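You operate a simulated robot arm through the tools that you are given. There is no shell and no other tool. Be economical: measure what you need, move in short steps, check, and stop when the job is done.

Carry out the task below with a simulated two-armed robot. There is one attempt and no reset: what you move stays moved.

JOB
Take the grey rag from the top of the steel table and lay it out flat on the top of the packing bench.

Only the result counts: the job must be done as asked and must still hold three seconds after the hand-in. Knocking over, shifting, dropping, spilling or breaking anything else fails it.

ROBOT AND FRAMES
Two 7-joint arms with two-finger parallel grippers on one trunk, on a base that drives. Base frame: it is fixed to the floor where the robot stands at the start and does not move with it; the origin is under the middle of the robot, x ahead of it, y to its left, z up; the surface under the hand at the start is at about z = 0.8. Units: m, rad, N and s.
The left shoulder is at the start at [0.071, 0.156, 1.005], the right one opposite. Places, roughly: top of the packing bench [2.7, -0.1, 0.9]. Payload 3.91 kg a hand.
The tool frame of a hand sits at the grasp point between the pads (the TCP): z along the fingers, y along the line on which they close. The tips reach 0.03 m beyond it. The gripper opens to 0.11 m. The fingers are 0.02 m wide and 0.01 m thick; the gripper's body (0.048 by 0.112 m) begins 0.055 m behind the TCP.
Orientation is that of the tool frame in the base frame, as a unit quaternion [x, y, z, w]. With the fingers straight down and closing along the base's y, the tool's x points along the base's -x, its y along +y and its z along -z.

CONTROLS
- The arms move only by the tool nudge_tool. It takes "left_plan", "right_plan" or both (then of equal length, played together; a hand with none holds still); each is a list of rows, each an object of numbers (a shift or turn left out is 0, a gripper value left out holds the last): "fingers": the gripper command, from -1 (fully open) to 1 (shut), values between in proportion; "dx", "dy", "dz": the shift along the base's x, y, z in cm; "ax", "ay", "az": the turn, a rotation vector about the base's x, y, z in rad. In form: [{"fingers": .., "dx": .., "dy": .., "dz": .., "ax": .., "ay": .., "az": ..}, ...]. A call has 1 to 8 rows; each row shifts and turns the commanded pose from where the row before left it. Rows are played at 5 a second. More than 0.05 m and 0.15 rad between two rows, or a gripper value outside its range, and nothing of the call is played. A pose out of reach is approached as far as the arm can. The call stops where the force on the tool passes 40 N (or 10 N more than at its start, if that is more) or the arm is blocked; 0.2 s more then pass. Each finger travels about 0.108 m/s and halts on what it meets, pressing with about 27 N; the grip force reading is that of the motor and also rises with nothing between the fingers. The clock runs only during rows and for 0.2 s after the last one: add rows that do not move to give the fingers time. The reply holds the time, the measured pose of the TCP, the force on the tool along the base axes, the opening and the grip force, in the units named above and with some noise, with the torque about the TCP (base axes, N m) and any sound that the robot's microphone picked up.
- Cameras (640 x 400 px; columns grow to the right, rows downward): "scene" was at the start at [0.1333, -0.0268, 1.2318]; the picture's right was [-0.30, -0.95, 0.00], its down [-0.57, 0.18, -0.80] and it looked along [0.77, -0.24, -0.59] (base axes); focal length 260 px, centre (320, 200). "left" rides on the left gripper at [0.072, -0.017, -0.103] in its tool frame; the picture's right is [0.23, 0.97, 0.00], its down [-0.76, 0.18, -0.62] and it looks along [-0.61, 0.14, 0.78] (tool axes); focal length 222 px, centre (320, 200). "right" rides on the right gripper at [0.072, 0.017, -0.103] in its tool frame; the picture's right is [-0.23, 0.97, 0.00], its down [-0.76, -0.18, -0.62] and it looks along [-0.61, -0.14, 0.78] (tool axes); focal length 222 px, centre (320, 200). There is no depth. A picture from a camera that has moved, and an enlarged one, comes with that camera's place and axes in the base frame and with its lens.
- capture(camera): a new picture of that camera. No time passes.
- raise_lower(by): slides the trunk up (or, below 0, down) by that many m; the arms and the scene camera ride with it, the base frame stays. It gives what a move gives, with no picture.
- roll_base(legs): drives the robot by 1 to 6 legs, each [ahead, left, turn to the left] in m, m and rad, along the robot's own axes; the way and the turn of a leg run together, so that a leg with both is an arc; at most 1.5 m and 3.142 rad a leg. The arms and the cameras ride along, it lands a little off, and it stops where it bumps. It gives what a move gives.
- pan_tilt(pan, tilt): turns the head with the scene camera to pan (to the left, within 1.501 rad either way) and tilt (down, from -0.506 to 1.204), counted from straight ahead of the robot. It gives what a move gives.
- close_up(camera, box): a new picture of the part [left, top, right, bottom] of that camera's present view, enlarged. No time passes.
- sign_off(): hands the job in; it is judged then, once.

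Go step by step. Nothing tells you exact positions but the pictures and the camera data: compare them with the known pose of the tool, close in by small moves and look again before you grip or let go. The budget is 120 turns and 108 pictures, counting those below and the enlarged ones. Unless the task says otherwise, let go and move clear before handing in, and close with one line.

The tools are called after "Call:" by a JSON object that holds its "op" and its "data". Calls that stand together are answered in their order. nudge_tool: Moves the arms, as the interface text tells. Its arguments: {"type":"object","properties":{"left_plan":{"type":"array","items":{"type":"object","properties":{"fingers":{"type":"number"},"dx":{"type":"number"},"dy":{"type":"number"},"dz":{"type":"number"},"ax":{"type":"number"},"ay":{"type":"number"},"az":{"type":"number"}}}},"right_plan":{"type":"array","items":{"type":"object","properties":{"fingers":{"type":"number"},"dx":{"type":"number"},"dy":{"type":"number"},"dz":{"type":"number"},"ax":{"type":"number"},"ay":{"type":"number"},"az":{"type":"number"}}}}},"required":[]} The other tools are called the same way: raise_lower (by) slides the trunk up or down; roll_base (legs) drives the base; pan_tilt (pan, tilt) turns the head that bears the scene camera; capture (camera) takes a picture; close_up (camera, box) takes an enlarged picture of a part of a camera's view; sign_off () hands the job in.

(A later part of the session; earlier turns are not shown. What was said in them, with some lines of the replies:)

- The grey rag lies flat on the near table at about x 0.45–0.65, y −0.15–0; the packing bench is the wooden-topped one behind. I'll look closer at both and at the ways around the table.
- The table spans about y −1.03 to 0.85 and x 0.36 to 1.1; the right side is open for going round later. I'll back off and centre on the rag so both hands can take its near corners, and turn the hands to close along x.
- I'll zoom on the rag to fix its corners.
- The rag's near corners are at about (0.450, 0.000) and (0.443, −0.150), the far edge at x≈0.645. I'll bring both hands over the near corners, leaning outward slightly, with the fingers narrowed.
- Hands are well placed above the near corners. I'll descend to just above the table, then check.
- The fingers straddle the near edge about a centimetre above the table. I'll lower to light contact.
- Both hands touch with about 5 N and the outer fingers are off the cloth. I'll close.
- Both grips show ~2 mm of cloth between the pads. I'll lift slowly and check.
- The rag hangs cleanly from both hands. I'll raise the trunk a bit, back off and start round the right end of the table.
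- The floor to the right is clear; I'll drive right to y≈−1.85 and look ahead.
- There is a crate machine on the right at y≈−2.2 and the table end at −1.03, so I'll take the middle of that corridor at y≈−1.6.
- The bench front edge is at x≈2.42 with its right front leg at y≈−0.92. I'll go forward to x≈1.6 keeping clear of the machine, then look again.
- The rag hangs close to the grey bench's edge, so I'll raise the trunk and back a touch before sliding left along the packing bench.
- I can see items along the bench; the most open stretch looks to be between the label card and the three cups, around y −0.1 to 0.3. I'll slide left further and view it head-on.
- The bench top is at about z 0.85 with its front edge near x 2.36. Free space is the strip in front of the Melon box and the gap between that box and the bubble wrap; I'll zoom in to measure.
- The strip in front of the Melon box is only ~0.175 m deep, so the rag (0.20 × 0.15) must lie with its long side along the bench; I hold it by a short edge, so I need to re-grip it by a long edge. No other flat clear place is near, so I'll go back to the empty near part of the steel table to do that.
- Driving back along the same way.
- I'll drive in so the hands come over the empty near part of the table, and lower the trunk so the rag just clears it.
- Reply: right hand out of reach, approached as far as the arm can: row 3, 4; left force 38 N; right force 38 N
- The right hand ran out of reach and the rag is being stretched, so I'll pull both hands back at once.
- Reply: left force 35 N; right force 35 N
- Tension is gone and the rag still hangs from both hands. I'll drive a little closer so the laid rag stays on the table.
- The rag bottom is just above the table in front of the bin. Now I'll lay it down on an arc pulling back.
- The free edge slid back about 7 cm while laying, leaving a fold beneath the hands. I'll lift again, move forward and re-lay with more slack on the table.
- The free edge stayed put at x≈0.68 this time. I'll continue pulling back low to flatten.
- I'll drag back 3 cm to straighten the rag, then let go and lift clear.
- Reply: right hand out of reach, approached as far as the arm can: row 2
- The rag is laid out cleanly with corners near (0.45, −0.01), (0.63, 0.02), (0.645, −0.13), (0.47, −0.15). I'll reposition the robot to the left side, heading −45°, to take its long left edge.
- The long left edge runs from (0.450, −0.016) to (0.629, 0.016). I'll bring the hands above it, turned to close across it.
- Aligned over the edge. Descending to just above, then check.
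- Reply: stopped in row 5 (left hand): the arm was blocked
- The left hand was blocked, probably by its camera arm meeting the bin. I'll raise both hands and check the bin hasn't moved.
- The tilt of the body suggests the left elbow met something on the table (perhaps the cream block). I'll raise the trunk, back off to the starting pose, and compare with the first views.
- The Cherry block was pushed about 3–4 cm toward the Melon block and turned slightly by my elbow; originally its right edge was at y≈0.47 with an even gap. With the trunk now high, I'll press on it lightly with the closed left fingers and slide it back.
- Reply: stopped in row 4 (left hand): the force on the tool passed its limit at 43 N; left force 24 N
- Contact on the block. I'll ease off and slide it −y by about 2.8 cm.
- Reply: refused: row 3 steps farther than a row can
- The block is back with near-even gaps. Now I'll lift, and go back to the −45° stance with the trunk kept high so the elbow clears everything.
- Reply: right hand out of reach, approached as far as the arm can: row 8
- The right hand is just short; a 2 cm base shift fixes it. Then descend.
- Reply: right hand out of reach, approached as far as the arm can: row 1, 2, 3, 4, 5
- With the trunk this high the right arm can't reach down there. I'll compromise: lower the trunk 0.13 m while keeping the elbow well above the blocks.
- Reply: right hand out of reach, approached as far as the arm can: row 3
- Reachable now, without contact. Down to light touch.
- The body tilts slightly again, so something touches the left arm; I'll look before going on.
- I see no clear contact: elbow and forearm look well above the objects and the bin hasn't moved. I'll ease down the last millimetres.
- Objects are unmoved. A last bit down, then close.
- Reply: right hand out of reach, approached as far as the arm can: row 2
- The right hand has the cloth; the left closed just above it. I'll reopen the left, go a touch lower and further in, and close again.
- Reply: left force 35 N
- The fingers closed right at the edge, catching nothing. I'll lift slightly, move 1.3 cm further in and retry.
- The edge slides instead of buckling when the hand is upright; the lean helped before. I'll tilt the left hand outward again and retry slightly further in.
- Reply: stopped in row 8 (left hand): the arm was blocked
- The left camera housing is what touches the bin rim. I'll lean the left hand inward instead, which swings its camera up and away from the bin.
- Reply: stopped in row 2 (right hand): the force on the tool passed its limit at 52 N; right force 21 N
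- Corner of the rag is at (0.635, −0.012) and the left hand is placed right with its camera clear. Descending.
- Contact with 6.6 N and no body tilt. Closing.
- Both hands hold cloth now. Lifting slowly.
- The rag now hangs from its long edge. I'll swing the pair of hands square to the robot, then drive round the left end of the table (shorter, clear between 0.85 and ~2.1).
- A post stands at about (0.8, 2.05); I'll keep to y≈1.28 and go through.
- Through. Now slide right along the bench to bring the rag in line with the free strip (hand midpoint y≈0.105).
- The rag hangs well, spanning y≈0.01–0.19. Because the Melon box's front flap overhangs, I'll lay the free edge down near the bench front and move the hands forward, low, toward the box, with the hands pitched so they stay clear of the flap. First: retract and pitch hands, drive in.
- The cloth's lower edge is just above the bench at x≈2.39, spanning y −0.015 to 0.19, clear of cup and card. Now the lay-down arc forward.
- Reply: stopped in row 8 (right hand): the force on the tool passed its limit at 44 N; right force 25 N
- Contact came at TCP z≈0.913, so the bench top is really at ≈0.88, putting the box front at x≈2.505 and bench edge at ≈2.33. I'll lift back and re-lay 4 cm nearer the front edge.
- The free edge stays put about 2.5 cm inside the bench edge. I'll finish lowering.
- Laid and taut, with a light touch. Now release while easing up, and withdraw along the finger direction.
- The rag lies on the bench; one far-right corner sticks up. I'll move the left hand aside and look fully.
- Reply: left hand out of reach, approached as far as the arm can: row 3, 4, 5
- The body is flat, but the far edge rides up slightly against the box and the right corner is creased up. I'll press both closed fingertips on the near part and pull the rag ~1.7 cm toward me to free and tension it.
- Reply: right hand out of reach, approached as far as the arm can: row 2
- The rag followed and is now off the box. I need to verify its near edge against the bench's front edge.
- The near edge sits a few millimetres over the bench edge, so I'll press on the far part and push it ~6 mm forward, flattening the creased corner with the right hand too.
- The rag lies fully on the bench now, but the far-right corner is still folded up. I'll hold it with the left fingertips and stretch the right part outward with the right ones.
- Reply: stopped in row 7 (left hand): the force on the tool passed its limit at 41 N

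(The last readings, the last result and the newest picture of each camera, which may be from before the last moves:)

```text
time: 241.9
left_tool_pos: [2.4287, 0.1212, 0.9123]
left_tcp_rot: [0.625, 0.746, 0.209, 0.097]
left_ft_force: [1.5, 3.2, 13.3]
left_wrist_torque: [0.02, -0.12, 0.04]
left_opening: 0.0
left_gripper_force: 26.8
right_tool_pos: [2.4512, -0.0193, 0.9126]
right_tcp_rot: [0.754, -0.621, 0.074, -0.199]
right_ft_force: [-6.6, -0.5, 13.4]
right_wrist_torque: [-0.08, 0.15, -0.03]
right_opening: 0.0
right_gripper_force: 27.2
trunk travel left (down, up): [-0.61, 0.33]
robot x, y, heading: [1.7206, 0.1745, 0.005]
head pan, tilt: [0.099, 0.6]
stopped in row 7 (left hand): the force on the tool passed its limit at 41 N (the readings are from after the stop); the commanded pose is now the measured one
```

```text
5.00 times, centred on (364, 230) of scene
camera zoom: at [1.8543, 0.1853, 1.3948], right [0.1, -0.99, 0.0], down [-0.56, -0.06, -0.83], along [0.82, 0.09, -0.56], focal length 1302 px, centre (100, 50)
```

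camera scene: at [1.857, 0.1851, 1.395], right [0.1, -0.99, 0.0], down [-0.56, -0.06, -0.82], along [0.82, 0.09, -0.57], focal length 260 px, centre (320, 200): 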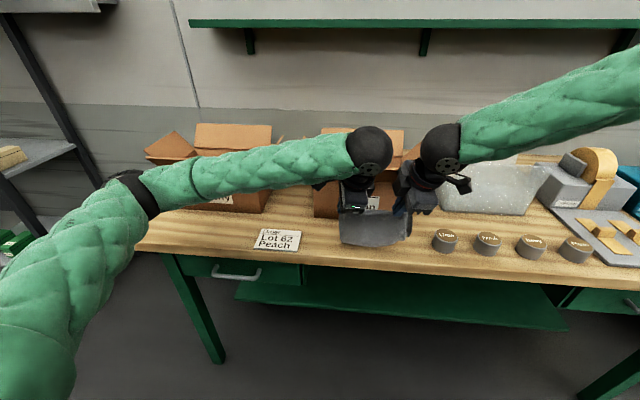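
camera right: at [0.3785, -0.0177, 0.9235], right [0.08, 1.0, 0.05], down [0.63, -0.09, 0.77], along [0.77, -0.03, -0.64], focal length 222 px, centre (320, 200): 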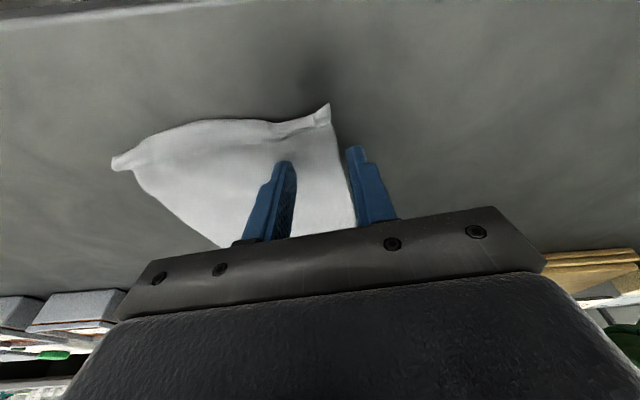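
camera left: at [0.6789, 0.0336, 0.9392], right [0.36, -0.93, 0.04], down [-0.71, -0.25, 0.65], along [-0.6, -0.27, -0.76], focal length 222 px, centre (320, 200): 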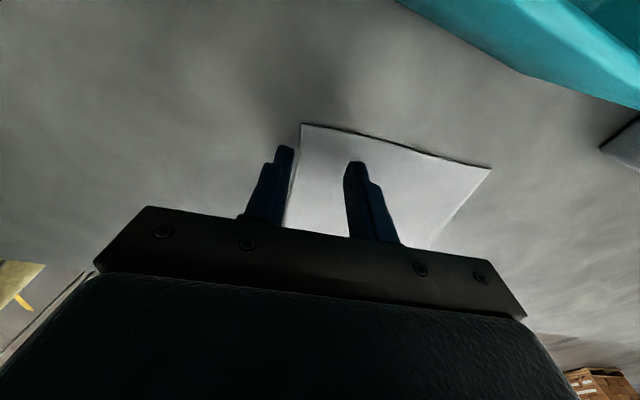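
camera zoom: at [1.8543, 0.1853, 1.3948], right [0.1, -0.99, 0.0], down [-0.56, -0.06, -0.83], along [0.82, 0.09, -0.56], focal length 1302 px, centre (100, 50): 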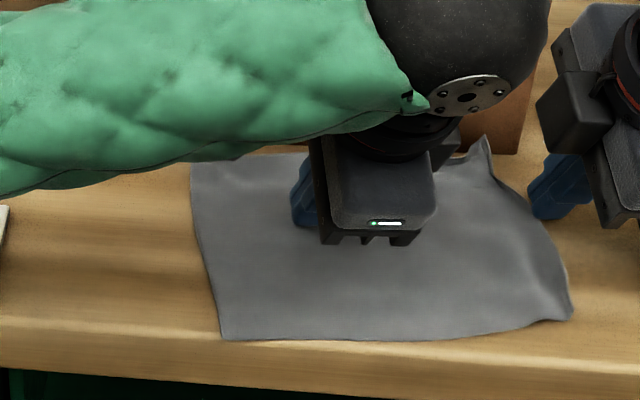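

Call:
{"op": "nudge_tool", "data": {"left_plan": [{"dz": 0.1}, {}, {}, {}, {}, {}, {}, {}], "right_plan": [{"dz": 2.5}, {"dx": 0.8, "dy": 2.6, "dz": 1}, {"dx": 0.8, "dy": 2.4}, {"dz": -2}, {"dz": -0.5, "dy": -0.4}, {"dz": -0.5, "dy": -0.6}, {"dz": -0.4, "dy": -0.6}, {"dz": -0.2, "dy": -0.5}]}}

Call:
{"op": "nudge_tool", "data": {"left_plan": [{}, {}, {}], "right_plan": [{"dz": -0.1, "dy": -0.3}, {"dz": -0.1}, {}]}}

```text
time: 243.7
left_tool_pos: [2.4287, 0.1204, 0.9121]
left_tcp_rot: [0.624, 0.747, 0.208, 0.098]
left_ft_force: [2.0, -4.0, 14.7]
left_wrist_torque: [-0.2, -0.15, -0.03]
left_opening: 0.0
left_gripper_force: 26.8
right_tool_pos: [2.4678, 0.0102, 0.9126]
right_tcp_rot: [0.754, -0.621, 0.074, -0.201]
right_ft_force: [0.0, 5.6, 20.4]
right_wrist_torque: [0.09, -0.12, 0.02]
right_opening: 0.0
right_gripper_force: 27.0
trunk travel left (down, up): [-0.61, 0.33]
robot x, y, heading: [1.7156, 0.1732, 0.004]
head pan, tilt: [0.099, 0.6]
```

```text
time: 244.4
left_tool_pos: [2.4274, 0.1201, 0.9129]
left_tcp_rot: [0.625, 0.746, 0.208, 0.098]
left_ft_force: [0.6, 0.3, 10.6]
left_wrist_torque: [0.01, -0.06, 0.01]
left_opening: 0.0
left_gripper_force: 27.2
right_tool_pos: [2.4678, 0.0082, 0.913]
right_tcp_rot: [0.755, -0.619, 0.074, -0.203]
right_ft_force: [-1.2, 3.5, 19.6]
right_wrist_torque: [0.06, -0.03, 0.02]
right_opening: 0.0
right_gripper_force: 27.1
trunk travel left (down, up): [-0.61, 0.33]
robot x, y, heading: [1.7225, 0.1789, 0.006]
head pan, tilt: [0.099, 0.6]
stopped in row 3 (right hand): the force on the tool passed its limit at 41 N (the readings are from after the stop); the commanded pose is now the measured one
```

Call:
{"op": "nudge_tool", "data": {"left_plan": [{}, {}, {}, {}, {"dz": 1}, {"dz": 3, "dx": -1}, {"dz": 4, "dx": -1.5}, {"dz": 4, "dx": -2}], "right_plan": [{"dz": 0.1}, {"dy": -0.4}, {"dy": -0.4}, {}, {"dz": 1}, {"dz": 3, "dx": -1}, {"dz": 4, "dx": -1.5}, {"dz": 4, "dx": -2}]}}

Call:
{"op": "nudge_tool", "data": {"left_plan": [{"dx": -4, "dy": 2}, {"dx": -4, "dy": 2}, {"dy": 4, "dx": -2}, {"dy": 4}, {"dy": 4}], "right_plan": [{"dx": -4, "dy": -1}, {"dx": -4, "dy": -2}, {"dy": -4, "dx": -1}, {"dy": -3}, {}]}}

Call:
{"op": "close_up", "data": {"camera": "scene", "box": [300, 190, 428, 270]}}

```text
time: 246.2
left_tool_pos: [2.3813, 0.1234, 1.0313]
left_tcp_rot: [0.624, 0.746, 0.209, 0.097]
left_ft_force: [-0.2, 0.2, -0.2]
left_wrist_torque: [-0.01, -0.02, 0.0]
left_opening: 0.0
left_gripper_force: 26.4
right_tool_pos: [2.4191, -0.0016, 1.033]
right_tcp_rot: [0.754, -0.621, 0.074, -0.2]
right_ft_force: [-0.5, -0.8, 0.0]
right_wrist_torque: [0.0, -0.02, 0.0]
right_opening: 0.0
right_gripper_force: 27.6
trunk travel left (down, up): [-0.61, 0.33]
robot x, y, heading: [1.7185, 0.1774, 0.006]
head pan, tilt: [0.099, 0.6]
```

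```text
time: 247.4
left_tool_pos: [2.2847, 0.2817, 1.0291]
left_tcp_rot: [0.626, 0.746, 0.206, 0.096]
left_ft_force: [0.0, 0.4, -0.2]
left_wrist_torque: [-0.04, 0.01, 0.03]
left_opening: 0.0
left_gripper_force: 26.7
right_tool_pos: [2.3355, -0.0986, 1.0299]
right_tcp_rot: [0.754, -0.621, 0.075, -0.2]
right_ft_force: [0.0, 0.1, 0.1]
right_wrist_torque: [-0.02, -0.01, 0.0]
right_opening: 0.0
right_gripper_force: 27.3
trunk travel left (down, up): [-0.61, 0.33]
robot x, y, heading: [1.7159, 0.1786, 0.002]
head pan, tilt: [0.099, 0.6]
```

```text
5.00 times, centred on (364, 230) of scene
camera zoom: at [1.8572, 0.1876, 1.3949], right [0.1, -0.99, 0.0], down [-0.56, -0.06, -0.82], along [0.82, 0.08, -0.57], focal length 1302 px, centre (100, 50)
```

zoom: 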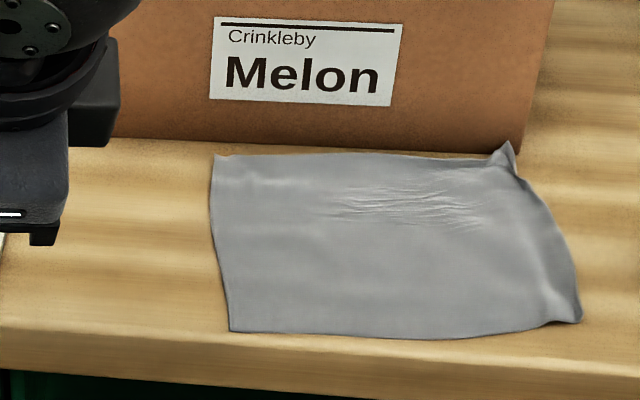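

The rag is spread flat on the bench top, fully on it, with just a small corner lip left. I'll back the robot off clear and take a last look.

Call:
{"op": "roll_base", "data": {"legs": [[-0.2, 0, 0]]}}

Call:
{"op": "capture", "data": {"camera": "scene"}}

```text
time: 248.9
left_tool_pos: [2.085, 0.2793, 1.0317]
left_tcp_rot: [0.625, 0.746, 0.208, 0.096]
left_ft_force: [-1.5, -0.3, 0.5]
left_wrist_torque: [0.0, -0.03, -0.01]
left_opening: 0.0
left_gripper_force: 27.3
right_tool_pos: [2.1345, -0.1022, 1.0296]
right_tcp_rot: [0.753, -0.622, 0.074, -0.201]
right_ft_force: [-0.9, 0.5, 1.0]
right_wrist_torque: [-0.05, 0.02, 0.01]
right_opening: 0.0
right_gripper_force: 26.9
trunk travel left (down, up): [-0.61, 0.33]
robot x, y, heading: [1.5187, 0.1737, 0.004]
head pan, tilt: [0.099, 0.6]
```

```text
5 pictures are left
camera scene: at [1.6562, 0.184, 1.3951], right [0.1, -0.99, 0.0], down [-0.56, -0.06, -0.83], along [0.82, 0.09, -0.56], focal length 260 px, centre (320, 200)
```

scene: 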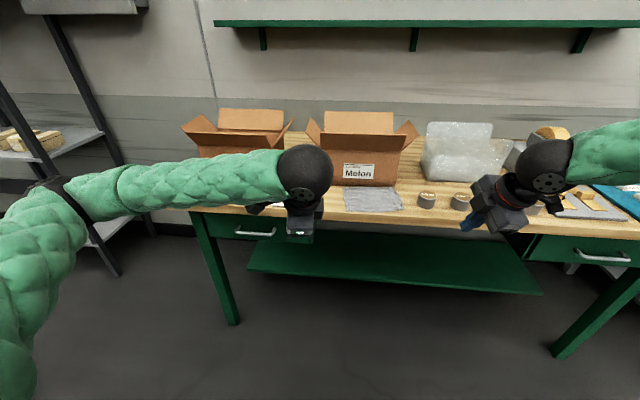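

The rag lies on the bench top, the hands are clear and nothing on the bench has moved. Handing in.

Call:
{"op": "sign_off", "data": {}}

```text
The job is handed in.
```

The grey rag is on the packing bench top, spread flat in front of the Melon box, apart from a small lip about 1–2 cm high at its far-right corner. While re-gripping the rag at the steel table, my left elbow pushed the Cherry block about 3–4 cm. I slid it back to within roughly a centimetre of where it started, still turned about 2°, so that shift may count against the job. My left camera housing or arm also seems to have pressed on the teal bin, though the bin did not appear to move.
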